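You operate a simulated robot arm through the tools that you are given. There is no shell and no other tool.

Carry out the task below with a simulated two-armed robot. There is one attempt and no reset: what you move stays moved.

## Task
Lock the green base, load the blue barrel, put the cover on and seal it.
Fine: white slider to LOCK; the yellow seal goes on the square pad on the cover; the other barrel, the red seal, the coil and the orange base with its cover stay. Set down upright: what you pick out.

The check looks at the end state, three seconds after you hand in, the way a careful person would. Anything else that was tipped, shoved, dropped, spilled or broken makes it a failure. Lids that push on must go on centred and level and be pressed home; caps that screw on are set level and turned clockwise until they are tight.

## Robot
Two 6-joint arms with two-finger parallel grippers on one trunk that stands fixed in place. Base frame: the origin is at the foot of the trunk, x ahead of it, y to its left, z up; the work surface is at about z = 760. Lengths are in mm, angles in rad, forces in N, time in s.
The left shoulder is at [80, 216, 1575], the right one opposite. With the tool pointing down near the work surface each hand reaches from about 100 to 620 mm from the base axis, measured 20 degrees to its own side. Payload 3.43 kg a hand.
The tool frame of a hand sits at the grasp point between the pads (the TCP): z along the fingers, y along the line on which they close. The tips reach 30 mm beyond it. The gripper opens to 94 mm. The fingers are 28 mm wide and 10 mm thick; the gripper's body (50 by 96 mm) begins 55 mm behind the TCP.
Orientation is that of the tool frame in the base frame, as a unit quaternion [x, y, z, w]. With the fingers straight down and closing along the base's y, the tool's x points along the base's -x, its y along +y and its z along -z.

## Interface
- The arms move only by the tool send_rows. It takes "left_commands", "right_commands" or both (then of equal length, played together; a hand with none holds still); each is a list of rows, each a list of 7 numbers: the shift along the tool's x, y, z in mm, then the turn, a rotation vector about the tool's x, y, z in rad, then the opening, from 0 (shut) to 1 (fully open). In form: [[x, y, z, ax, ay, az, jaw], ...]. A call has 1 to 20 rows; each row is the pose to reach, as a shift and turn from the pose commanded when the call began, along the tool's axes at that moment. A row lasts 0.2 s, in which the tool goes at most 50 mm and 0.15 rad; a call with a longer step from one row to the next is refused whole, and so is a gripper value outside its range. A pose out of reach is approached as far as the arm can. The call stops where the force on the tool passes 40 N (or 10 N more than at its start, if that is more) or the arm is blocked; 0.2 s more then pass. The fingers move at their own pace (about 72 mm/s each) and stop on an object; they squeeze with about 43 N. The grip force told is the motor's: it shows also when the fingers shut on nothing. Time passes only in rows, and 0.2 s behind the last, so rows that repeat a pose let the fingers close. The reply holds the time, the measured pose of the TCP, the force on the tool along the base axes, the opening and the grip force, in the units named above and with some noise, with the torque about the TCP (base axes, N m) and any sound that the robot's microphone picked up.
- Cameras (640 x 400 px; columns grow to the right, rows downward): "scene" is now at [102.6, 12.9, 1724.3]; the picture's right is [0.17, -0.98, 0.00], its down [-0.82, -0.15, -0.55] and it looks along [0.54, 0.10, -0.83] (base axes); focal length 366 px, centre (320, 200). "left" rides on the left gripper at [76, -14, -103] in its tool frame; the picture's right is [0.18, 0.98, 0.00], its down [-0.75, 0.14, -0.64] and it looks along [-0.63, 0.12, 0.77] (tool axes); focal length 243 px, centre (320, 200). "right" rides on the right gripper at [76, 14, -102] in its tool frame; the picture's right is [-0.18, 0.98, 0.00], its down [-0.75, -0.14, -0.64] and it looks along [-0.63, -0.12, 0.77] (tool axes); focal length 243 px, centre (320, 200). There is no depth. A picture from a camera that has moved, and an enlarged one, comes with that camera's place and axes in the base frame and with its lens.
- snapshot(camera): a new picture of that camera. The clock stands still meanwhile.
- slide_trunk(by): slides the trunk up (or, below 0, down) by that many mm; the arms and the scene camera ride with it, the base frame stays. It gives what a move gives, with no picture.
- pan_tilt(pan, tilt): turns the head with the scene camera to pan (to the left, within 1.501 rad either way) and tilt (down, from -0.506 to 1.204), counted from straight ahead of the robot. It gives what a move gives.
- enlarge(camera, box): a new picture of the part [left, top, right, bottom] of that camera's present view, enlarged. The clock stands still meanwhile.
- sign_off(): hands the job in; it is judged then, once.

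Nothing tells you positions but the pictures and the camera data. Unless the task says otherwise, let go and move clear before handing in.

The tools are called after ">>>" by a JSON object that holds its "name" and its "arguments". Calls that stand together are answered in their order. send_rows: Moves the arms, as the interface text tells. Its arguments: {"type":"object","properties":{"left_commands":{"type":"array","items":{"type":"array","items":{"type":"number"}}},"right_commands":{"type":"array","items":{"type":"array","items":{"type":"number"}}}},"required":[]} The other tools are called the same way: slide_trunk (by) slides the trunk up or down; pan_tilt (pan, tilt) turns the head that bears the scene camera; snapshot (camera) takes a picture; enlarge (camera, box) takes an enlarged picture of a part of a camera's view; sign_off () hands the job in.

At the start:

```text
time: 0.0
left_position: [588.2, 288.2, 1065.6]
left_orientation: [0.001, 1.0, 0.0, 0.0]
left_ft_force: [0.0, -0.2, 0.1]
left_moment: [-0.01, -0.02, 0.03]
left_opening: 94.0
left_finger_force: 0.0
right_position: [618.9, -154.3, 1021.7]
right_orientation: [-0.001, 1.0, -0.001, 0.001]
right_ft_force: [0.3, -0.5, -0.3]
right_moment: [-0.03, -0.01, 0.01]
right_opening: 94.1
right_finger_force: 0.0
trunk travel left (down, up): [-805.0, 35.0]
head pan, tilt: [0.175, 0.986]
```

scene: 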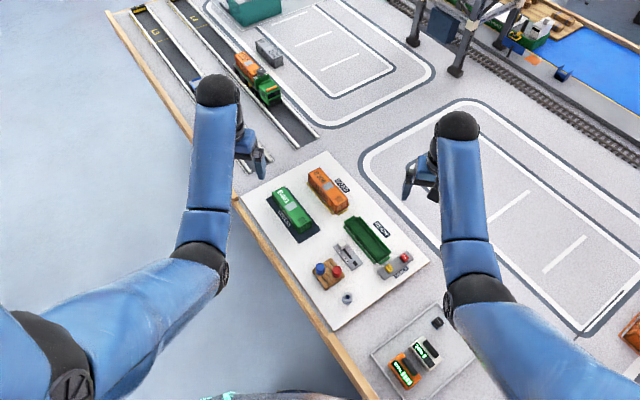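
right: 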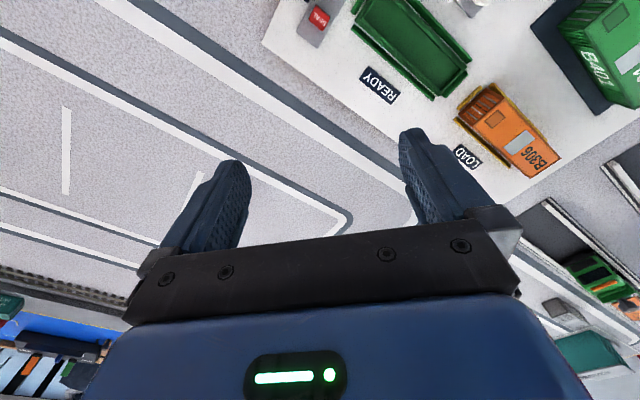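
left: 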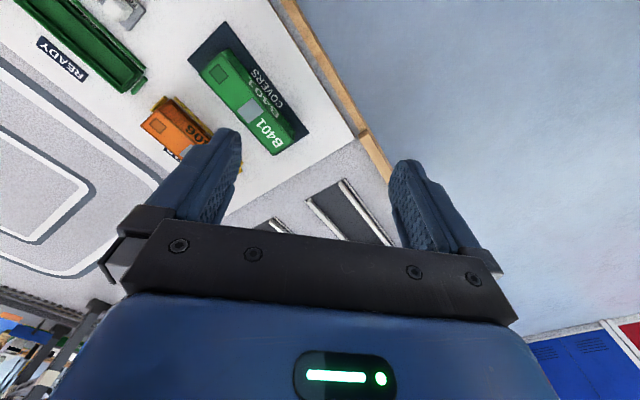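

I see a white board with a green base (open tray), a green cover, an orange base with cover, barrels, seals and a coil. I will look closer before moving anything.

>>> {"name": "enlarge", "arguments": {"camera": "scene", "box": [230, 150, 430, 275]}}

>>> {"name": "enlarge", "arguments": {"camera": "scene", "box": [290, 200, 450, 300]}}

>>> {"name": "enlarge", "arguments": {"camera": "scene", "box": [300, 240, 480, 390]}}

```text
3.20 times, centred on (330, 212) of scene
camera zoom: at [102.6, 12.9, 1724.3], right [0.17, -0.98, 0.0], down [-0.82, -0.15, -0.55], along [0.54, 0.1, -0.83], focal length 1170 px, centre (288, 160)
```

zoom: 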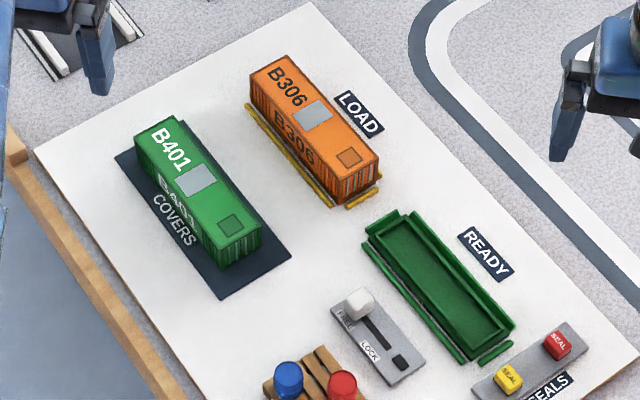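

```text
4.00 times, centred on (370, 250) of scene
camera zoom: at [102.6, 12.9, 1724.3], right [0.17, -0.98, 0.0], down [-0.82, -0.15, -0.55], along [0.54, 0.1, -0.83], focal length 1462 px, centre (120, 0)
```

zoom: 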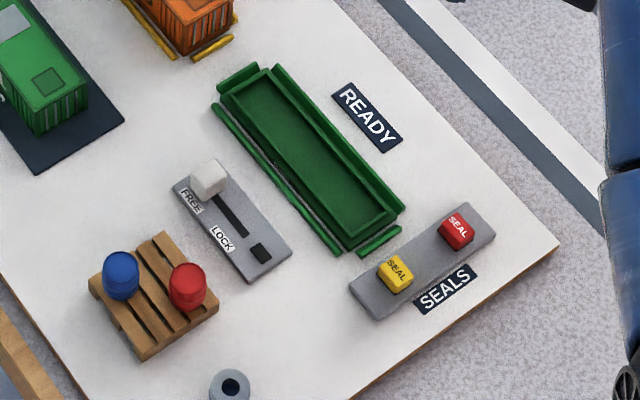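

```text
2.67 times, centred on (390, 315) of scene
camera zoom: at [102.6, 12.9, 1724.3], right [0.17, -0.98, 0.0], down [-0.82, -0.15, -0.55], along [0.54, 0.1, -0.83], focal length 975 px, centre (133, -107)
```

zoom: 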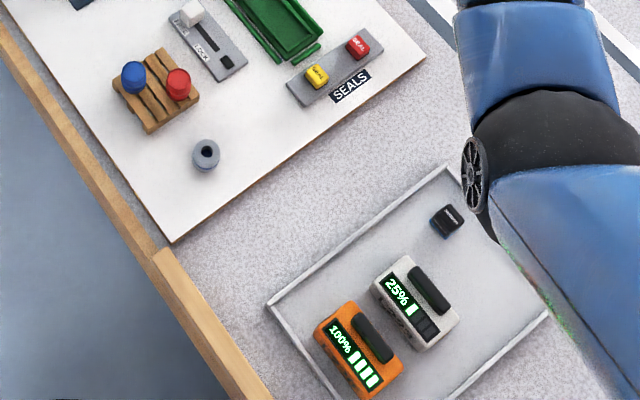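

The green base tray sits near (590, -40) with its long axis about 42° from x. The cover is near (648, 190), the blue barrel near (490, 80), the yellow seal near (527, -103) and the slider near (574, 32). I'll move both hands to get close views.

>>> {"name": "send_rows", "arguments": {"left_commands": [[4, -19, 22, 0, 0, 0, 1], [8, -38, 45, 0, 0, 0, 1], [12, -57, 67, 0, 0, 0, 1], [15, -76, 90, 0, 0, 0, 1], [19, -95, 112, 0, 0, 0, 1], [22, -113, 125, 0, 0, 0, 1]], "right_commands": [[18, 22, 17, 0, 0, 0, 1], [36, 44, 34, 0, 0, 0, 1], [54, 67, 51, 0, 0, 0, 1], [72, 89, 68, 0, 0, 0, 1], [90, 111, 85, 0, 0, 0, 1], [109, 134, 100, 0, 0, 0, 1]]}}

>>> {"name": "snapshot", "arguments": {"camera": "left"}}

>>> {"name": "snapshot", "arguments": {"camera": "right"}}

>>> {"name": "snapshot", "arguments": {"camera": "scene"}}

```text
time: 1.4
left_position: [564.0, 174.1, 942.6]
left_orientation: [-0.001, 1.0, 0.0, 0.0]
left_ft_force: [-0.3, 0.7, 0.5]
left_moment: [-0.01, -0.04, -0.01]
left_opening: 94.0
left_finger_force: 0.0
right_position: [510.0, -20.4, 924.0]
right_orientation: [0.0, 1.0, 0.0, 0.0]
right_ft_force: [0.0, 0.1, -0.3]
right_moment: [-0.01, 0.0, -0.01]
right_opening: 93.8
right_finger_force: 0.0
trunk travel left (down, up): [-805.0, 35.0]
head pan, tilt: [0.175, 0.986]
```

```text
taken
camera left: at [487.8, 160.9, 1043.8], right [-0.19, 0.98, 0.0], down [0.75, 0.14, 0.64], along [0.63, 0.12, -0.77], focal length 243 px, centre (320, 200)
```

left: 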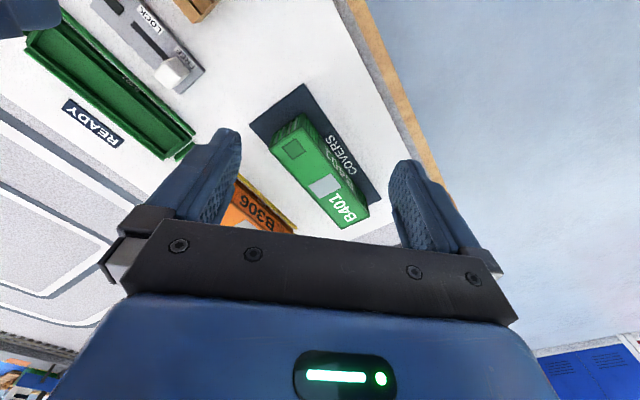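

```text
taken
camera right: at [434.4, -5.7, 1025.1], right [0.18, 0.98, 0.0], down [0.75, -0.14, 0.64], along [0.63, -0.12, -0.77], focal length 243 px, centre (320, 200)
```

right: 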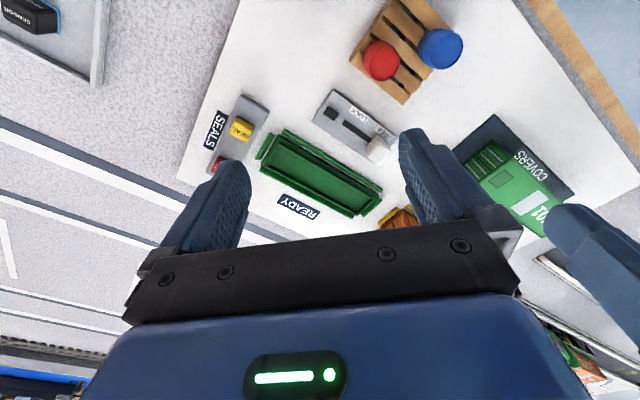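

```text
taken
camera scene: at [101.9, 13.0, 1724.4], right [0.17, -0.98, 0.0], down [-0.82, -0.15, -0.55], along [0.54, 0.1, -0.83], focal length 366 px, centre (320, 200)
```

scene: 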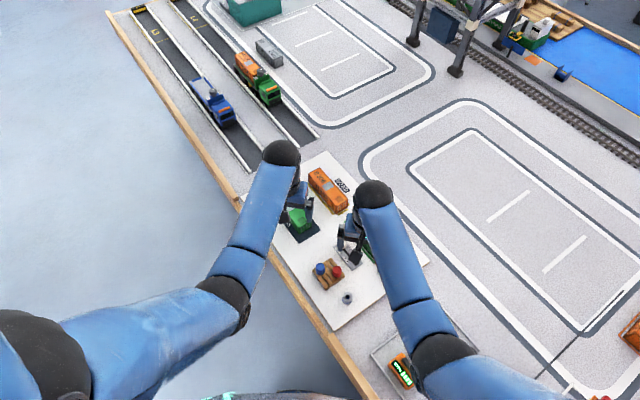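

>>> {"name": "enlarge", "arguments": {"camera": "right", "box": [180, 60, 420, 210]}}

>>> {"name": "enlarge", "arguments": {"camera": "left", "box": [220, 70, 420, 230]}}

>>> {"name": "enlarge", "arguments": {"camera": "right", "box": [320, 0, 480, 100]}}

```text
2.67 times, centred on (300, 135) of right
camera zoom: at [434.4, -5.7, 1025.1], right [0.18, 0.98, 0.0], down [0.75, -0.14, 0.64], along [0.63, -0.12, -0.77], focal length 647 px, centre (373, 373)
```

zoom: 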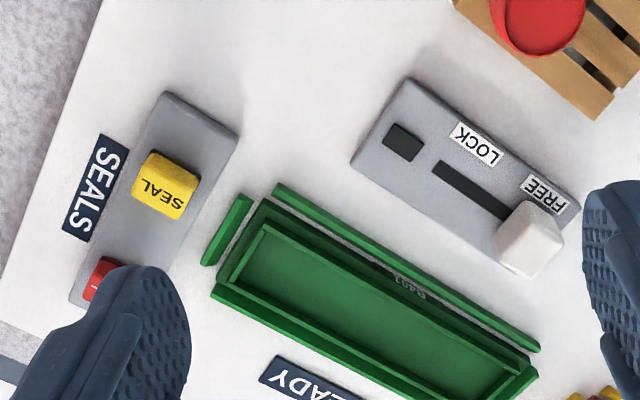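

```text
2.50 times, centred on (320, 150) of left
camera zoom: at [487.8, 160.9, 1043.8], right [-0.19, 0.98, 0.0], down [0.75, 0.14, 0.64], along [0.63, 0.12, -0.77], focal length 606 px, centre (320, 325)
```

zoom: 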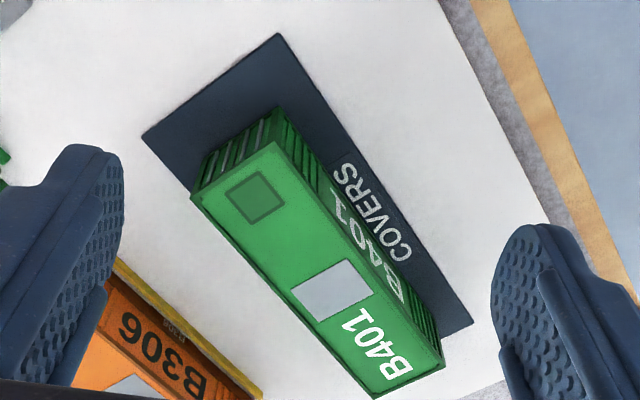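

```text
4.00 times, centred on (400, 50) of right
camera zoom: at [434.4, -5.7, 1025.1], right [0.18, 0.98, 0.0], down [0.75, -0.14, 0.64], along [0.63, -0.12, -0.77], focal length 970 px, centre (0, 800)
```

zoom: 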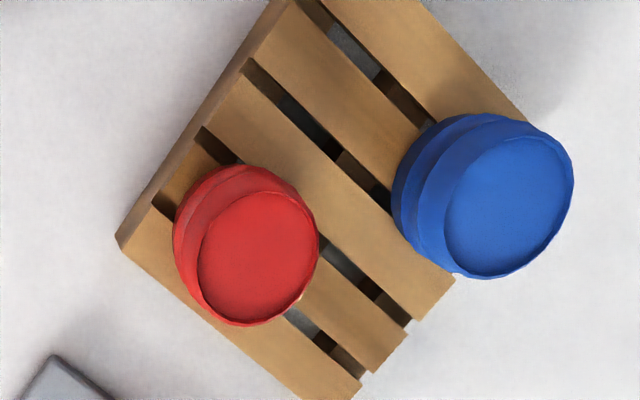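

I have the layout: the square pad is the dark green square near the cover's end, and the cover's B401 side matches the base's B401 side. I'll take sharper enlargements to measure things.

>>> {"name": "enlarge", "arguments": {"camera": "right", "box": [305, 80, 401, 140]}}

>>> {"name": "enlarge", "arguments": {"camera": "right", "box": [245, 120, 389, 220]}}

>>> {"name": "enlarge", "arguments": {"camera": "left", "box": [240, 80, 384, 232]}}

>>> {"name": "enlarge", "arguments": {"camera": "left", "box": [20, 0, 212, 160]}}

```text
6.67 times, centred on (353, 110) of right
camera zoom: at [434.4, -5.7, 1025.1], right [0.18, 0.98, 0.0], down [0.75, -0.14, 0.64], along [0.63, -0.12, -0.77], focal length 1618 px, centre (100, 800)
```

zoom: 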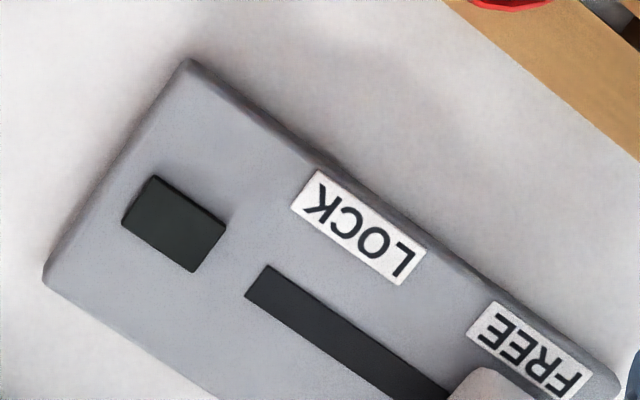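

```text
4.00 times, centred on (317, 170) of right
camera zoom: at [434.4, -5.7, 1025.1], right [0.18, 0.98, 0.0], down [0.75, -0.14, 0.64], along [0.63, -0.12, -0.77], focal length 970 px, centre (332, 320)
```

zoom: 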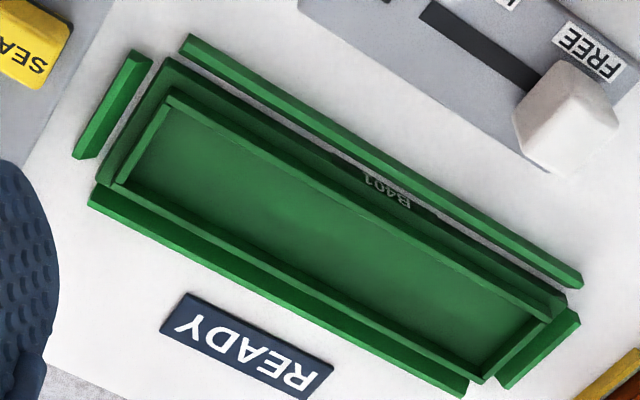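

```text
2.63 times, centred on (312, 156) of left
camera zoom: at [487.8, 160.9, 1043.8], right [-0.19, 0.98, 0.0], down [0.75, 0.14, 0.64], along [0.63, 0.12, -0.77], focal length 638 px, centre (341, 316)
```

zoom: 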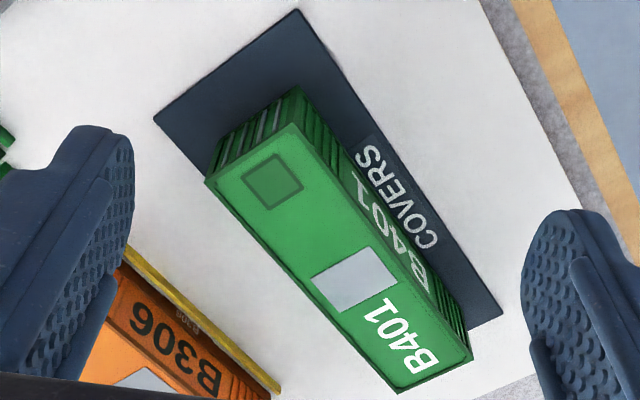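

```text
2.50 times, centred on (116, 80) of left
camera zoom: at [487.8, 160.9, 1043.8], right [-0.19, 0.98, 0.0], down [0.75, 0.14, 0.64], along [0.63, 0.12, -0.77], focal length 606 px, centre (830, 500)
```

zoom: 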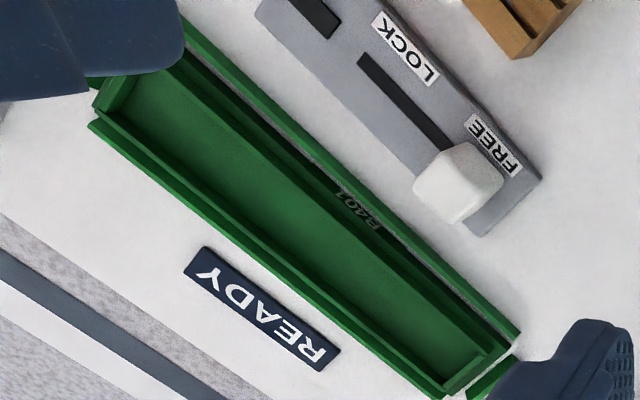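

Everything on the board is aligned at about 45°. The cover is beyond comfortable reach at this trunk height, so I'll raise both hands, then lower the trunk by the same amount.

>>> {"name": "send_rows", "arguments": {"left_commands": [[0, 0, -45, 0, 0, 0, 1], [0, 5, -90, 0, 0, 0, 1], [0, 15, -135, 0, 0, 0, 1], [0, 25, -180, 0, 0, 0, 1], [0, 35, -225, 0, 0, 0, 1], [0, 45, -270, 0, 0, 0, 1], [0, 50, -310, 0, 0, 0, 1]], "right_commands": [[0, 0, -45, 0, 0, 0, 1], [0, -10, -90, 0, 0, 0, 1], [0, -25, -135, 0, 0, 0, 1], [0, -40, -180, 0, 0, 0, 1], [0, -55, -225, 0, 0, 0, 1], [0, -70, -270, 0, 0, 0, 1], [0, -80, -310, 0, 0, 0, 1]]}}

>>> {"name": "slide_trunk", "arguments": {"by": -300}}

>>> {"name": "snapshot", "arguments": {"camera": "scene"}}

```text
time: 3.0
left_position: [669.9, 225.5, 1140.8]
left_orientation: [-0.001, 1.0, -0.001, -0.001]
left_ft_force: [0.7, 0.6, 0.3]
left_moment: [0.0, -0.03, -0.03]
left_opening: 93.9
left_finger_force: 0.0
left hand out of reach, approached as far as the arm can: row 3, 4, 5, 6, 7
right_position: [594.7, -75.2, 1085.9]
right_orientation: [0.0, 1.0, 0.0, -0.001]
right_ft_force: [0.9, 1.1, 0.1]
right_moment: [-0.06, 0.02, -0.01]
right_opening: 93.8
right_finger_force: 0.1
right hand out of reach, approached as far as the arm can: row 3, 4, 5, 6, 7
trunk travel left (down, up): [-805.0, 35.0]
head pan, tilt: [0.175, 0.986]
```

```text
time: 5.5
left_position: [665.0, 224.4, 861.6]
left_orientation: [-0.001, 1.0, -0.001, 0.001]
left_ft_force: [-0.5, -0.5, 0.6]
left_moment: [-0.01, 0.0, 0.0]
left_opening: 94.2
left_finger_force: 0.1
right_position: [595.0, -74.1, 813.9]
right_orientation: [-0.001, 1.0, 0.004, 0.007]
right_ft_force: [-6.4, -0.8, 13.6]
right_moment: [0.66, 0.25, 0.26]
right_opening: 93.6
right_finger_force: 0.0
trunk travel left (down, up): [-524.0, 316.0]
head pan, tilt: [0.175, 0.986]
stopped: the force on the tool passed its limit at 48 N (the readings are from after the stop); the commanded pose is now the measured one
```

```text
taken
camera scene: at [99.9, 12.6, 1443.4], right [0.17, -0.98, 0.0], down [-0.82, -0.15, -0.55], along [0.55, 0.1, -0.83], focal length 366 px, centre (320, 200)
```

scene: 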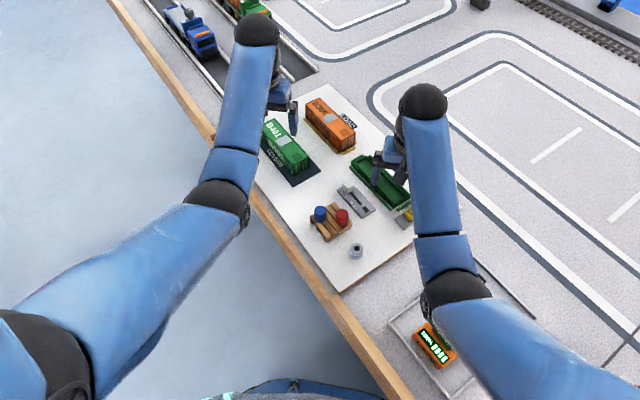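

The trunk slide brought the right hand down onto something near (595, -74), because the raise had fallen short of what I asked. I'll lift the right hand straight up and then check whether anything moved.

>>> {"name": "send_rows", "arguments": {"right_commands": [[0, 0, -10, 0, 0, 0, 1], [0, 0, -30, 0, 0, 0, 1], [0, 0, -60, 0, 0, 0, 1], [0, 0, -100, 0, 0, 0, 1], [0, -40, -120, 0, 0, 0, 1], [0, -80, -130, 0, 0, 0, 1]], "left_commands": [[0, 0, -10, 0, 0, 0, 1], [0, 0, -30, 0, 0, 0, 1], [0, 0, -60, 0, 0, 0, 1], [0, 0, -80, 0, 0, 0, 1], [0, 0, -80, 0, 0, 0, 1], [0, 0, -80, 0, 0, 0, 1]]}}

>>> {"name": "snapshot", "arguments": {"camera": "scene"}}

>>> {"name": "enlarge", "arguments": {"camera": "scene", "box": [240, 80, 440, 205]}}

>>> {"name": "enlarge", "arguments": {"camera": "scene", "box": [290, 140, 450, 240]}}

```text
time: 6.9
left_position: [705.2, 223.8, 919.3]
left_orientation: [0.0, 1.0, 0.001, 0.0]
left_ft_force: [0.7, -0.4, 0.8]
left_moment: [0.01, -0.01, -0.02]
left_opening: 94.2
left_finger_force: 0.1
left hand out of reach, approached as far as the arm can: row 1, 2, 3, 4, 5, 6
right_position: [667.3, -146.1, 868.2]
right_orientation: [-0.002, 1.0, 0.003, 0.005]
right_ft_force: [-0.6, 0.0, 0.1]
right_moment: [-0.02, 0.01, -0.04]
right_opening: 94.1
right_finger_force: 0.0
right hand out of reach, approached as far as the arm can: row 1, 2, 3, 4, 5, 6
trunk travel left (down, up): [-524.0, 316.0]
head pan, tilt: [0.175, 0.986]
```

```text
taken
camera scene: at [102.8, 10.9, 1443.5], right [0.17, -0.98, 0.0], down [-0.82, -0.14, -0.55], along [0.54, 0.1, -0.83], focal length 366 px, centre (320, 200)
```

scene: 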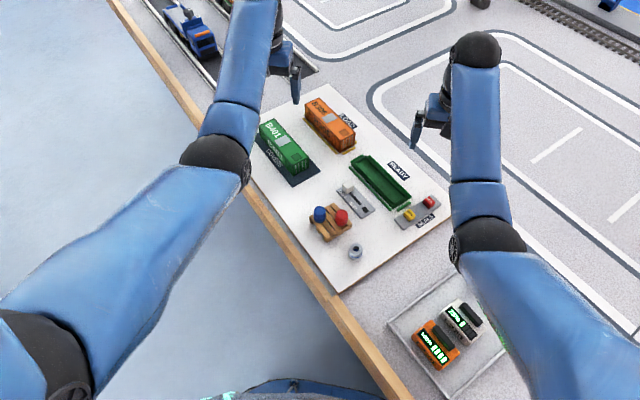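

```text
3.20 times, centred on (340, 142) of scene
camera zoom: at [102.8, 10.9, 1443.5], right [0.17, -0.98, 0.0], down [-0.82, -0.14, -0.55], along [0.54, 0.1, -0.83], focal length 1170 px, centre (256, 384)
```

zoom: 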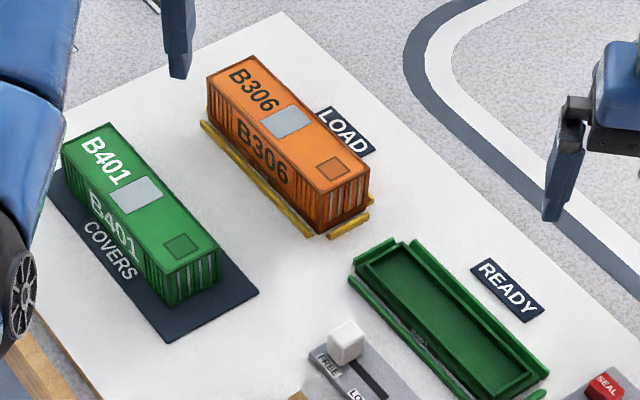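

```text
4.00 times, centred on (370, 190) of scene
camera zoom: at [102.8, 10.9, 1443.5], right [0.17, -0.98, 0.0], down [-0.82, -0.14, -0.55], along [0.54, 0.1, -0.83], focal length 1462 px, centre (120, 240)
```

zoom: 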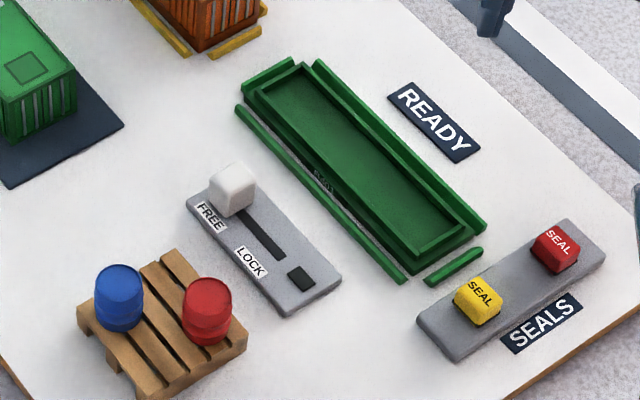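

The scene camera shows the base, seals and slider looking unmoved, but I'll verify this up close. The tool-down workspace also has a minimum distance from the shoulder, so I'll slide the trunk back up 200 mm, to about 80 mm below where it started.

>>> {"name": "slide_trunk", "arguments": {"by": 200}}

>>> {"name": "enlarge", "arguments": {"camera": "scene", "box": [230, 130, 430, 255]}}

```text
time: 9.1
left_position: [704.6, 223.8, 1117.4]
left_orientation: [0.0, 1.0, -0.001, 0.0]
left_ft_force: [0.8, -0.3, 0.0]
left_moment: [-0.01, -0.03, -0.01]
left_opening: 94.2
left_finger_force: 0.0
right_position: [667.2, -144.4, 1068.0]
right_orientation: [-0.002, 1.0, 0.003, 0.006]
right_ft_force: [0.1, -0.8, -0.4]
right_moment: [0.0, 0.01, 0.01]
right_opening: 94.1
right_finger_force: 0.1
trunk travel left (down, up): [-724.0, 116.0]
head pan, tilt: [0.175, 0.986]
```

```text
3.20 times, centred on (330, 192) of scene
camera zoom: at [102.9, 12.9, 1643.4], right [0.17, -0.98, 0.0], down [-0.82, -0.15, -0.55], along [0.54, 0.1, -0.83], focal length 1170 px, centre (288, 224)
```

zoom: 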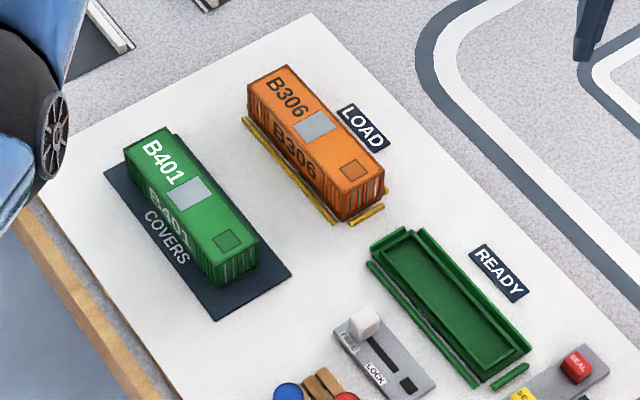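

I'll bring the right hand back to its earlier viewing pose, levelling its slight tilt on the way, and compare the base with the first picture.

>>> {"name": "send_rows", "arguments": {"right_commands": [[22, 18, 36, 0.003, 0.006, 0.002, 1], [45, 36, 72, 0.006, 0.012, 0.004, 1], [67, 54, 108, 0.006, 0.012, 0.004, 1], [90, 72, 118, 0.006, 0.012, 0.004, 1], [113, 90, 127, 0.006, 0.012, 0.004, 1], [136, 108, 136, 0.006, 0.012, 0.004, 1], [157, 124, 144, 0.006, 0.012, 0.004, 1]]}}

>>> {"name": "snapshot", "arguments": {"camera": "right"}}

>>> {"name": "enlarge", "arguments": {"camera": "right", "box": [245, 120, 389, 220]}}

>>> {"name": "enlarge", "arguments": {"camera": "right", "box": [180, 60, 420, 210]}}

```text
time: 10.7
left_position: [705.2, 224.9, 1118.7]
left_orientation: [0.0, 1.0, 0.0, 0.001]
left_ft_force: [-0.4, 0.3, 0.4]
left_moment: [0.02, 0.0, -0.01]
left_opening: 94.0
left_finger_force: 0.1
right_position: [511.9, -19.5, 922.2]
right_orientation: [0.0, 1.0, -0.001, 0.001]
right_ft_force: [-0.4, -0.7, 1.4]
right_moment: [-0.01, -0.03, 0.0]
right_opening: 94.1
right_finger_force: 0.2
trunk travel left (down, up): [-724.0, 116.0]
head pan, tilt: [0.175, 0.986]
```

```text
taken
camera right: at [436.7, -4.1, 1023.6], right [0.18, 0.98, 0.0], down [0.75, -0.14, 0.64], along [0.63, -0.12, -0.77], focal length 243 px, centre (320, 200)
```

right: 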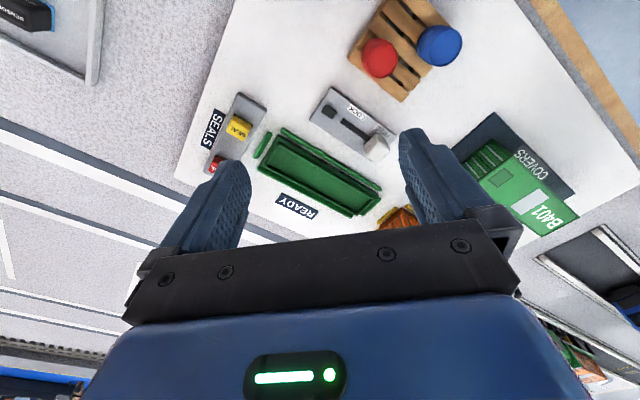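

```text
4.00 times, centred on (317, 170) of right
camera zoom: at [436.7, -4.1, 1023.6], right [0.18, 0.98, 0.0], down [0.75, -0.14, 0.64], along [0.63, -0.12, -0.77], focal length 970 px, centre (332, 320)
```

zoom: 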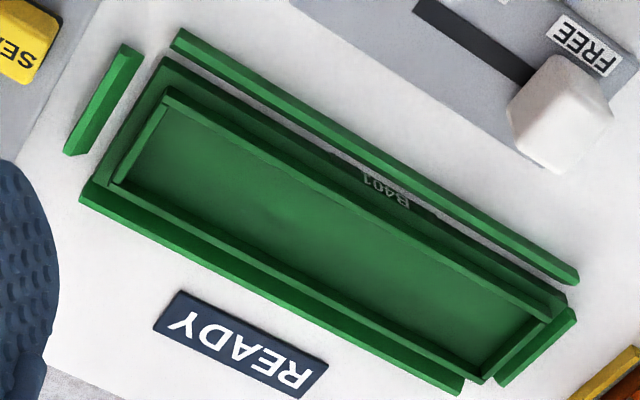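

```text
2.67 times, centred on (300, 135) of right
camera zoom: at [436.7, -4.1, 1023.6], right [0.18, 0.98, 0.0], down [0.75, -0.14, 0.64], along [0.63, -0.12, -0.77], focal length 647 px, centre (373, 373)
```

zoom: 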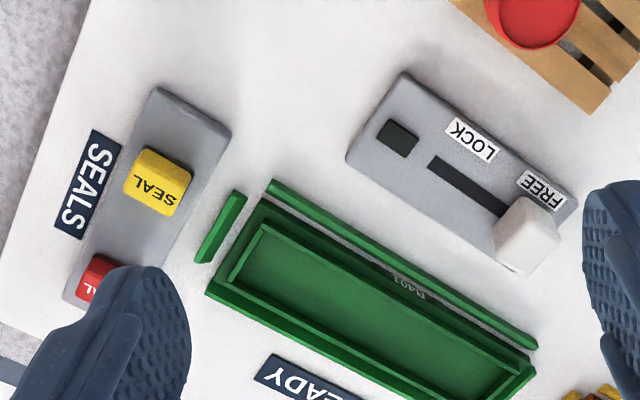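

The base is still flat in its nest and shifted at most about 2 mm along its length. Next I'll take the right hand above the slider knob, near (575, 32), turned 45° so it closes across the slot, and look again.

>>> {"name": "send_rows", "arguments": {"right_commands": [[-10, 9, 4, 0, 0, -0.13, 1], [-21, 17, 8, 0, 0, -0.26, 0.9], [-32, 26, 11, 0, 0, -0.39, 0.8], [-42, 34, 15, 0, 0, -0.52, 0.7], [-53, 43, 19, 0, 0, -0.65, 0.6], [-63, 51, 22, 0, 0, -0.785, 0.5], [-63, 51, 22, 0, 0, -0.785, 0.5]]}}

>>> {"name": "snapshot", "arguments": {"camera": "right"}}

>>> {"name": "snapshot", "arguments": {"camera": "scene"}}

```text
time: 12.3
left_position: [705.4, 224.5, 1118.5]
left_orientation: [0.0, 1.0, 0.0, 0.0]
left_ft_force: [-0.1, 0.0, -1.1]
left_moment: [-0.01, -0.02, -0.04]
left_opening: 93.4
left_finger_force: 0.0
right_position: [575.6, 30.0, 900.4]
right_orientation: [-0.382, 0.924, 0.0, 0.001]
right_ft_force: [-0.6, 0.5, 1.1]
right_moment: [-0.01, 0.03, -0.01]
right_opening: 47.2
right_finger_force: 0.1
trunk travel left (down, up): [-724.0, 116.0]
head pan, tilt: [0.175, 0.986]
```

```text
taken
camera right: at [512.0, -13.0, 1002.7], right [-0.57, 0.82, 0.0], down [0.63, 0.43, 0.64], along [0.53, 0.36, -0.77], focal length 243 px, centre (320, 200)
```

right: 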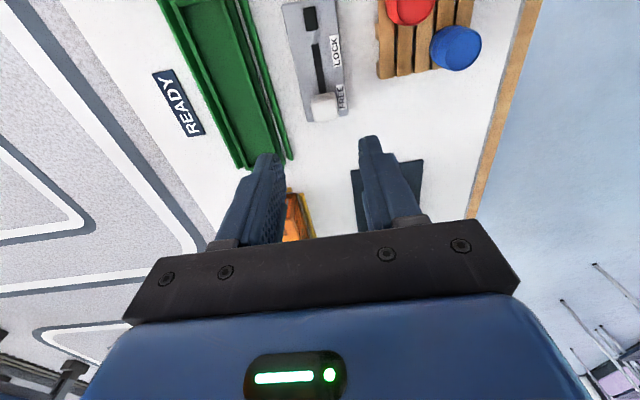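

```text
taken
camera scene: at [102.6, 12.7, 1643.5], right [0.17, -0.98, 0.0], down [-0.82, -0.15, -0.55], along [0.54, 0.1, -0.83], focal length 366 px, centre (320, 200)
```

scene: 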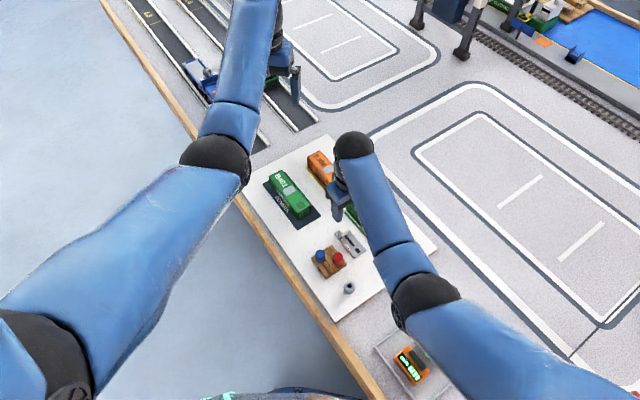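

>>> {"name": "enlarge", "arguments": {"camera": "right", "box": [260, 0, 400, 130]}}

>>> {"name": "enlarge", "arguments": {"camera": "right", "box": [150, 0, 310, 170]}}

```text
3.08 times, centred on (330, 65) of right
camera zoom: at [512.0, -13.0, 1002.7], right [-0.57, 0.82, 0.0], down [0.63, 0.43, 0.64], along [0.53, 0.36, -0.77], focal length 746 px, centre (289, 615)
```

zoom: 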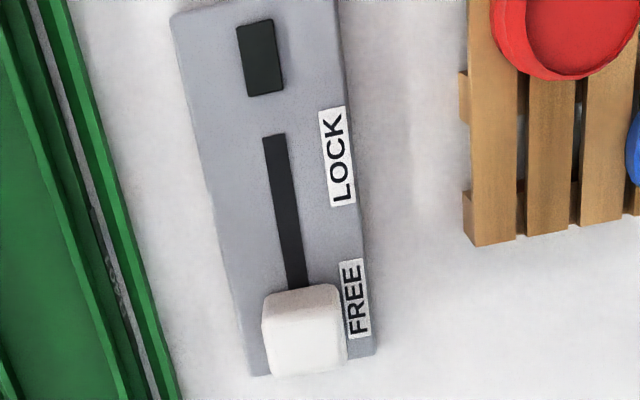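

```text
2.35 times, centred on (230, 85) of right
camera zoom: at [512.0, -13.0, 1002.7], right [-0.57, 0.82, 0.0], down [0.63, 0.43, 0.64], along [0.53, 0.36, -0.77], focal length 571 px, centre (532, 471)
```

zoom: 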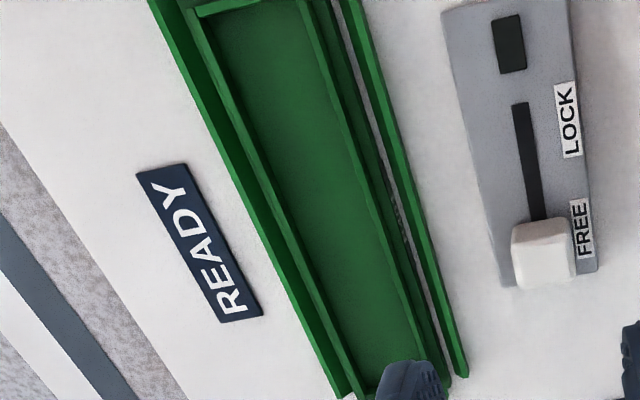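

The knob centre works out at about (571.5, 32.4), with roughly 36 mm of travel toward LOCK. I'll correct the aim, descend with tips near z = 785, and grip the knob.

>>> {"name": "send_rows", "arguments": {"right_commands": [[1, 4.6, 20, 0, 0, 0, 0.5], [1, 4.6, 45, 0, 0, 0, 0.5], [1, 4.6, 65, 0, 0, 0, 0.5], [1, 4.6, 78, 0, 0, 0, 0.5], [1, 4.6, 86, 0, 0, 0, 0.5]]}}

>>> {"name": "snapshot", "arguments": {"camera": "right"}}

>>> {"name": "enlarge", "arguments": {"camera": "right", "box": [220, 80, 420, 230]}}

```text
time: 13.5
left_position: [705.4, 225.8, 1118.3]
left_orientation: [0.0, 1.0, 0.0, 0.0]
left_ft_force: [0.0, 0.2, 0.1]
left_moment: [0.0, 0.01, -0.01]
left_opening: 93.9
left_finger_force: 0.1
right_position: [571.0, 34.1, 814.1]
right_orientation: [-0.383, 0.924, -0.001, 0.0]
right_ft_force: [-0.4, 0.0, -0.6]
right_moment: [0.0, 0.02, 0.02]
right_opening: 47.2
right_finger_force: 0.0
trunk travel left (down, up): [-724.0, 116.0]
head pan, tilt: [0.175, 0.986]
```

```text
taken
camera right: at [507.7, -9.0, 916.3], right [-0.56, 0.83, 0.0], down [0.63, 0.43, 0.64], along [0.53, 0.36, -0.77], focal length 243 px, centre (320, 200)
```

right: 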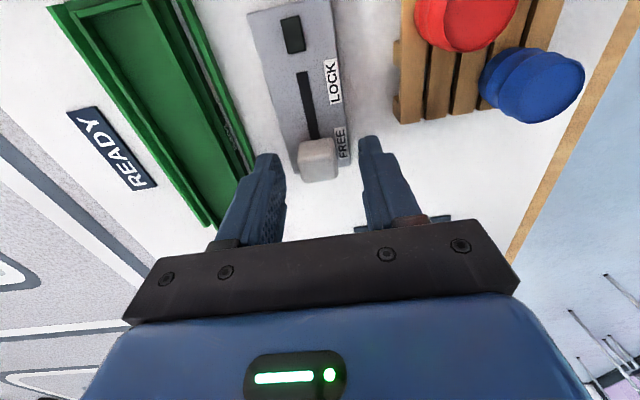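

```text
2.67 times, centred on (320, 155) of right
camera zoom: at [507.7, -9.0, 916.3], right [-0.56, 0.83, 0.0], down [0.63, 0.43, 0.64], along [0.53, 0.36, -0.77], focal length 647 px, centre (320, 320)
```

zoom: 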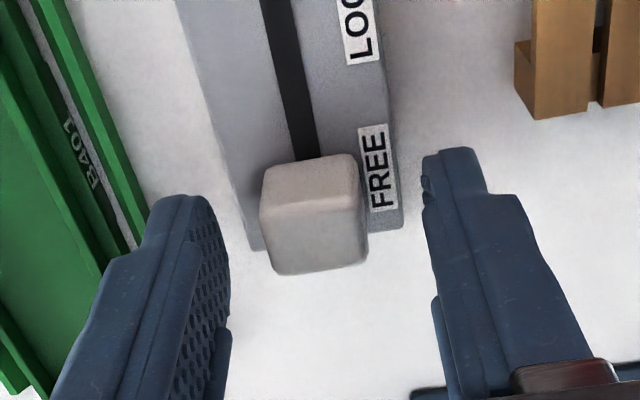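

The knob sits centred between the fingers. I'll close on it now.

>>> {"name": "send_rows", "arguments": {"right_commands": [[0, 0, 2, 0, 0, 0, 0.3], [0, 0, 2, 0, 0, 0, 0.1], [0, 0, 2, 0, 0, 0, 0.1], [0, 0, 2, 0, 0, 0, 0.1]]}}

>>> {"name": "enlarge", "arguments": {"camera": "right", "box": [220, 80, 420, 230]}}

```text
time: 14.5
left_position: [706.0, 223.6, 1119.2]
left_orientation: [0.0, 1.0, 0.0, 0.001]
left_ft_force: [0.5, -0.4, -0.7]
left_moment: [0.03, -0.01, -0.01]
left_opening: 94.0
left_finger_force: 0.0
right_position: [570.1, 33.8, 811.9]
right_orientation: [-0.382, 0.924, 0.001, 0.001]
right_ft_force: [2.6, -3.7, 2.5]
right_moment: [-0.06, -0.07, 0.1]
right_opening: 20.9
right_finger_force: 44.9
trunk travel left (down, up): [-724.0, 116.0]
head pan, tilt: [0.175, 0.986]
```

```text
2.67 times, centred on (320, 155) of right
camera zoom: at [508.1, -9.5, 914.5], right [-0.56, 0.83, 0.0], down [0.63, 0.43, 0.64], along [0.53, 0.36, -0.77], focal length 647 px, centre (320, 320)
```

zoom: 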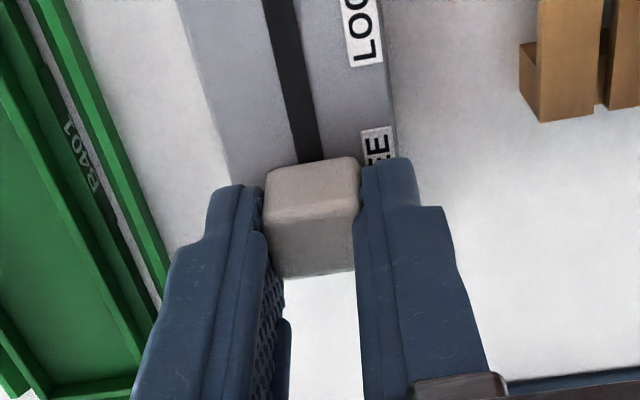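

The knob is gripped at 20.9 mm wide. I'll drag it along the slot toward LOCK.

>>> {"name": "send_rows", "arguments": {"right_commands": [[5, 0, 0, 0, 0, 0, 0.1], [11, 0, 0, 0, 0, 0, 0.1], [18, 0, 0, 0, 0, 0, 0.1], [25, 0, 0, 0, 0, 0, 0.1], [30, 0, 0, 0, 0, 0, 0.1], [34, 0, 0, 0, 0, 0, 0.1]]}}

>>> {"name": "enlarge", "arguments": {"camera": "right", "box": [220, 80, 420, 230]}}

```text
time: 15.9
left_position: [705.1, 224.1, 1118.7]
left_orientation: [0.0, 1.0, 0.0, 0.0]
left_ft_force: [-0.3, -0.9, 0.8]
left_moment: [-0.01, 0.0, 0.0]
left_opening: 93.9
left_finger_force: 0.1
right_position: [546.0, 9.6, 812.0]
right_orientation: [-0.382, 0.924, 0.001, 0.0]
right_ft_force: [5.0, -4.8, -3.4]
right_moment: [0.19, -0.51, 0.09]
right_opening: 21.0
right_finger_force: 45.0
trunk travel left (down, up): [-724.0, 116.0]
head pan, tilt: [0.175, 0.986]
```

```text
2.67 times, centred on (320, 155) of right
camera zoom: at [484.0, -33.9, 914.7], right [-0.56, 0.83, 0.0], down [0.63, 0.43, 0.64], along [0.53, 0.36, -0.77], focal length 647 px, centre (320, 320)
```

zoom: 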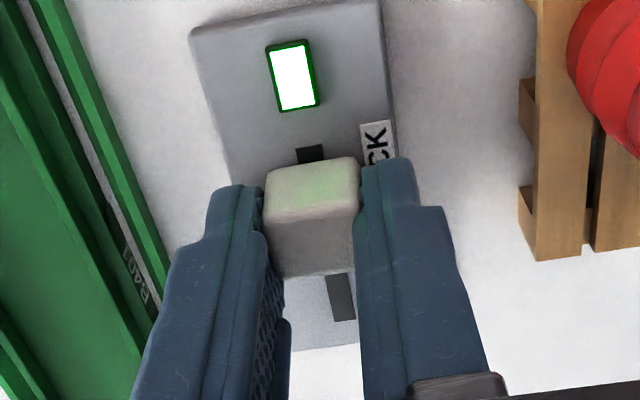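

The lamp has lit green. There is still a sliver of slot ahead of the knob, so I'll nudge it a little further to seat it fully at LOCK.

>>> {"name": "send_rows", "arguments": {"right_commands": [[1.5, 0, 0, 0, 0, 0, 0.1], [3, 0, 0, 0, 0, 0, 0.1], [4, 0, 0, 0, 0, 0, 0.1]]}}

>>> {"name": "enlarge", "arguments": {"camera": "right", "box": [220, 80, 420, 230]}}

```text
time: 16.7
left_position: [706.1, 224.4, 1119.1]
left_orientation: [0.0, 1.0, 0.0, 0.0]
left_ft_force: [0.2, 0.1, 0.0]
left_moment: [0.02, 0.0, -0.01]
left_opening: 94.0
left_finger_force: 0.1
right_position: [542.9, 5.3, 811.6]
right_orientation: [-0.382, 0.924, 0.0, 0.0]
right_ft_force: [4.3, -3.4, 1.6]
right_moment: [-0.42, 0.21, 0.1]
right_opening: 20.9
right_finger_force: 44.9
trunk travel left (down, up): [-724.0, 116.0]
head pan, tilt: [0.175, 0.986]
```

```text
2.67 times, centred on (320, 155) of right
camera zoom: at [480.9, -37.0, 914.7], right [-0.56, 0.83, 0.0], down [0.63, 0.43, 0.64], along [0.53, 0.36, -0.77], focal length 647 px, centre (320, 320)
```

zoom: 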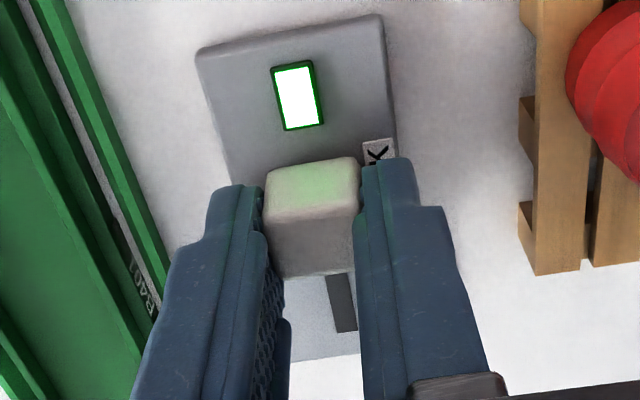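

The knob now covers the end of the slot and the lamp is lit. I'll open and lift away.

>>> {"name": "send_rows", "arguments": {"right_commands": [[0, 0, 0, 0, 0, 0, 0.3], [0, 0, 0, 0, 0, 0, 0.45], [0, 0, 0, 0, 0, 0, 0.45], [0, 0, -25, 0, 0, 0, 0.45], [0, 0, -60, 0, 0, 0, 0.45], [0, 0, -90, 0, 0, 0, 0.45]]}}

>>> {"name": "snapshot", "arguments": {"camera": "right"}}

>>> {"name": "enlarge", "arguments": {"camera": "right", "box": [180, 0, 380, 150]}}

>>> {"name": "enlarge", "arguments": {"camera": "right", "box": [360, 0, 560, 125]}}

```text
time: 18.1
left_position: [705.9, 224.6, 1118.8]
left_orientation: [0.0, 1.0, -0.001, 0.0]
left_ft_force: [0.6, -0.1, 0.3]
left_moment: [0.0, -0.02, 0.0]
left_opening: 94.1
left_finger_force: 0.0
right_position: [543.8, 7.6, 904.2]
right_orientation: [-0.382, 0.924, -0.001, 0.0]
right_ft_force: [-0.5, -0.6, -0.7]
right_moment: [0.04, -0.01, -0.01]
right_opening: 42.1
right_finger_force: 0.1
trunk travel left (down, up): [-724.0, 116.0]
head pan, tilt: [0.175, 0.986]
```

```text
taken
camera right: at [479.5, -36.3, 1005.4], right [-0.56, 0.83, 0.0], down [0.63, 0.43, 0.64], along [0.53, 0.36, -0.77], focal length 243 px, centre (320, 200)
```

right: 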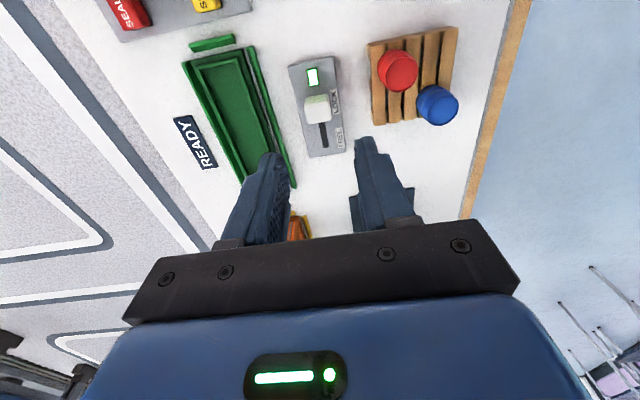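

```text
2.67 times, centred on (280, 75) of right
camera zoom: at [479.5, -36.3, 1005.4], right [-0.56, 0.83, 0.0], down [0.63, 0.43, 0.64], along [0.53, 0.36, -0.77], focal length 647 px, centre (427, 533)
```

zoom: 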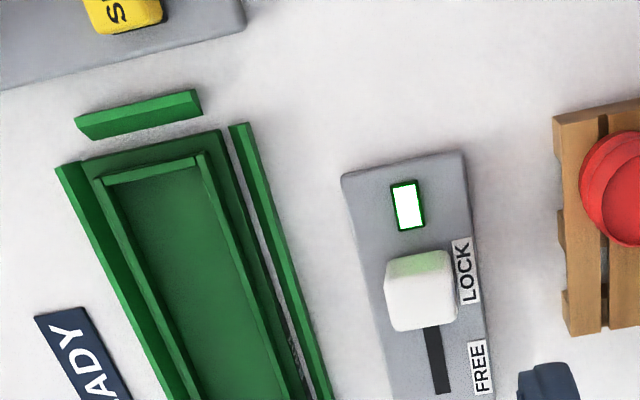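

```text
3.20 times, centred on (460, 62) of right
camera zoom: at [479.5, -36.3, 1005.4], right [-0.56, 0.83, 0.0], down [0.63, 0.43, 0.64], along [0.53, 0.36, -0.77], focal length 776 px, centre (-128, 640)
```

zoom: 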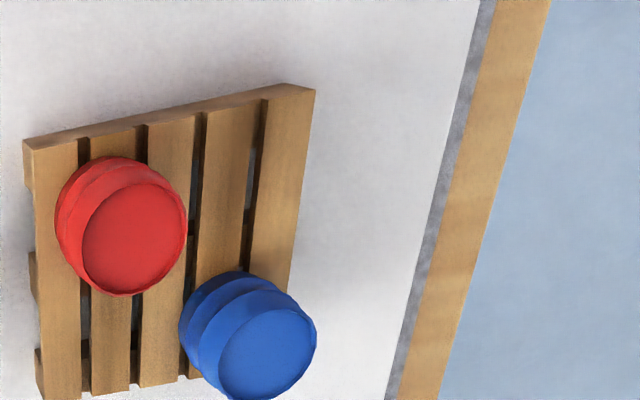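

The slider is at LOCK with its lamp on. From two agreeing views the base rim is centred near (611, -33), and the blue barrel is near (482, 80). I'll turn the right hand to -45° and hover it over the barrel.

>>> {"name": "send_rows", "arguments": {"right_commands": [[-1, 9, 1, 0, 0, 0.143, 0.45], [-1, 17, 3, 0, 0, 0.286, 0.45], [-2, 26, 4, 0, 0, 0.428, 0.45], [-3, 35, 5, 0, 0, 0.571, 0.45], [-4, 43, 6, 0, 0, 0.714, 0.45], [-4, 52, 8, 0, 0, 0.857, 0.45], [-5, 61, 9, 0, 0, 1.0, 0.45], [-6, 69, 10, 0, 0, 1.142, 0.45], [-7, 78, 11, 0, 0, 1.285, 0.45], [-7, 87, 13, 0, 0, 1.428, 0.45], [-7.8, 95, 14, 0, 0, 1.571, 0.45]]}}

>>> {"name": "snapshot", "arguments": {"camera": "right"}}

>>> {"name": "enlarge", "arguments": {"camera": "right", "box": [240, 60, 400, 160]}}

```text
time: 20.5
left_position: [705.3, 224.1, 1119.0]
left_orientation: [0.0, 1.0, 0.0, 0.0]
left_ft_force: [0.5, -0.4, -0.6]
left_moment: [-0.01, 0.0, 0.02]
left_opening: 94.0
left_finger_force: 0.0
right_position: [481.3, 80.1, 889.1]
right_orientation: [0.385, 0.923, 0.0, 0.0]
right_ft_force: [0.2, 0.0, -0.3]
right_moment: [0.0, 0.03, 0.01]
right_opening: 42.2
right_finger_force: 0.0
trunk travel left (down, up): [-724.0, 116.0]
head pan, tilt: [0.175, 0.986]
```

```text
taken
camera right: at [439.0, 143.8, 991.0], right [0.83, 0.56, 0.0], down [0.43, -0.63, 0.64], along [0.36, -0.53, -0.77], focal length 243 px, centre (320, 200)
```

right: 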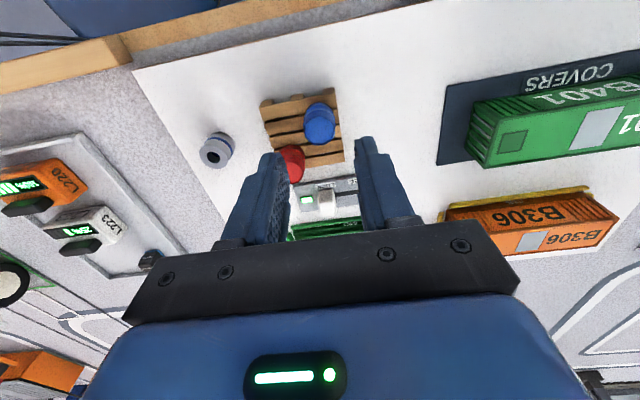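

```text
4.00 times, centred on (320, 110) of right
camera zoom: at [439.0, 143.8, 991.0], right [0.83, 0.56, 0.0], down [0.43, -0.63, 0.64], along [0.36, -0.53, -0.77], focal length 970 px, centre (320, 560)
```

zoom: 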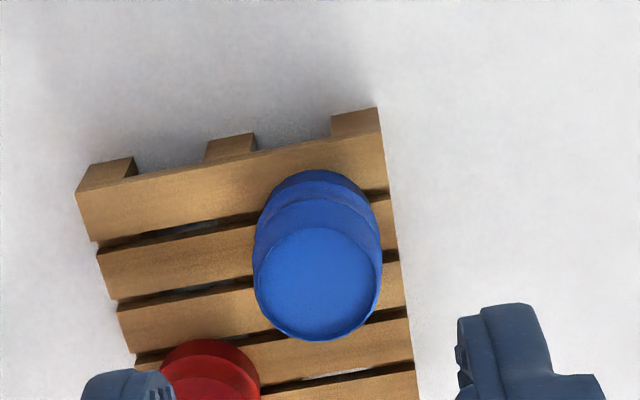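

The barrel is centred between the fingers at about (481.5, 80), with its top near z = 819 and bottom near 789. I'll descend to TCP z ≈ 833 and grip its upper half.

>>> {"name": "send_rows", "arguments": {"right_commands": [[0, 0, 20, 0, 0, 0, 0.42], [0, 0, 38, 0, 0, 0, 0.42], [0, 0, 50, 0, 0, 0, 0.42], [0, 0, 56, 0, 0, 0, 0.42], [0, 0, 56, 0, 0, 0, 0.42]]}}

>>> {"name": "enlarge", "arguments": {"camera": "right", "box": [220, 80, 420, 205]}}

```text
time: 21.7
left_position: [705.1, 224.1, 1119.2]
left_orientation: [0.001, 1.0, 0.0, 0.0]
left_ft_force: [-0.1, -0.3, -0.4]
left_moment: [0.01, 0.02, -0.01]
left_opening: 94.0
left_finger_force: 0.0
right_position: [482.1, 79.5, 834.0]
right_orientation: [0.384, 0.923, 0.0, 0.0]
right_ft_force: [0.6, 0.9, 0.0]
right_moment: [0.0, -0.01, 0.0]
right_opening: 39.3
right_finger_force: 0.0
trunk travel left (down, up): [-724.0, 116.0]
head pan, tilt: [0.175, 0.986]
```

```text
3.20 times, centred on (320, 142) of right
camera zoom: at [439.5, 144.3, 935.0], right [0.83, 0.56, 0.0], down [0.43, -0.63, 0.64], along [0.36, -0.53, -0.77], focal length 776 px, centre (320, 384)
```

zoom: 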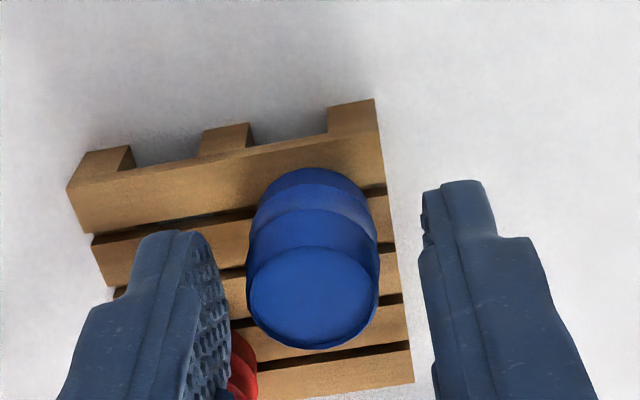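

>>> {"name": "send_rows", "arguments": {"right_commands": [[0, 0, 0, 0, 0, 0, 0.3], [0, 0, 0, 0, 0, 0, 0.15], [0, 0, 0, 0, 0, 0, 0.15], [0, 0, 0, 0, 0, 0, 0.15]]}}

>>> {"name": "enlarge", "arguments": {"camera": "right", "box": [220, 80, 420, 205]}}

```text
time: 22.7
left_position: [706.1, 225.0, 1119.8]
left_orientation: [0.0, 1.0, 0.0, 0.0]
left_ft_force: [0.4, -0.9, 0.7]
left_moment: [0.03, 0.0, -0.01]
left_opening: 93.9
left_finger_force: 0.0
right_position: [481.9, 80.0, 832.5]
right_orientation: [0.383, 0.924, 0.0, 0.0]
right_ft_force: [0.1, -0.5, -0.8]
right_moment: [-0.02, -0.02, 0.0]
right_opening: 22.2
right_finger_force: 43.5
trunk travel left (down, up): [-724.0, 116.0]
head pan, tilt: [0.175, 0.986]
```

```text
3.20 times, centred on (320, 142) of right
camera zoom: at [439.5, 144.3, 935.2], right [0.83, 0.56, 0.0], down [0.43, -0.63, 0.64], along [0.36, -0.53, -0.77], focal length 776 px, centre (320, 384)
```

zoom: 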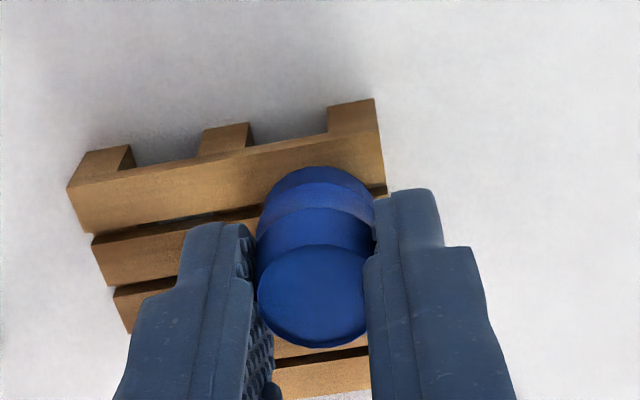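

The barrel is gripped. I'll lift it straight up and look.

>>> {"name": "send_rows", "arguments": {"right_commands": [[0, 0, -8, 0, 0, 0, 0.15], [0, 0, -22, 0, 0, 0, 0.15], [0, 0, -40, 0, 0, 0, 0.15], [0, 0, -58, 0, 0, 0, 0.15]]}}

>>> {"name": "enlarge", "arguments": {"camera": "right", "box": [220, 80, 420, 205]}}

```text
time: 23.7
left_position: [704.7, 225.1, 1118.5]
left_orientation: [0.0, 1.0, 0.0, 0.0]
left_ft_force: [0.5, 0.4, 0.0]
left_moment: [0.03, 0.0, 0.0]
left_opening: 94.2
left_finger_force: 0.1
right_position: [483.0, 80.9, 890.8]
right_orientation: [0.382, 0.924, 0.0, 0.0]
right_ft_force: [-0.4, -0.1, -0.3]
right_moment: [-0.03, 0.02, 0.06]
right_opening: 22.0
right_finger_force: 42.9
trunk travel left (down, up): [-724.0, 116.0]
head pan, tilt: [0.175, 0.986]
```

```text
3.20 times, centred on (320, 142) of right
camera zoom: at [439.9, 144.9, 992.8], right [0.83, 0.56, 0.0], down [0.43, -0.63, 0.64], along [0.36, -0.53, -0.77], focal length 776 px, centre (320, 384)
```

zoom: 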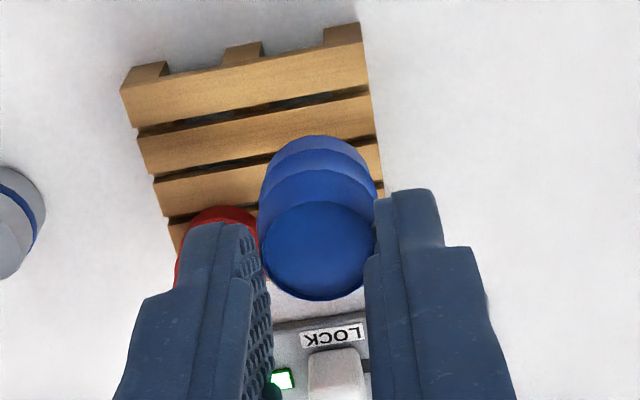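

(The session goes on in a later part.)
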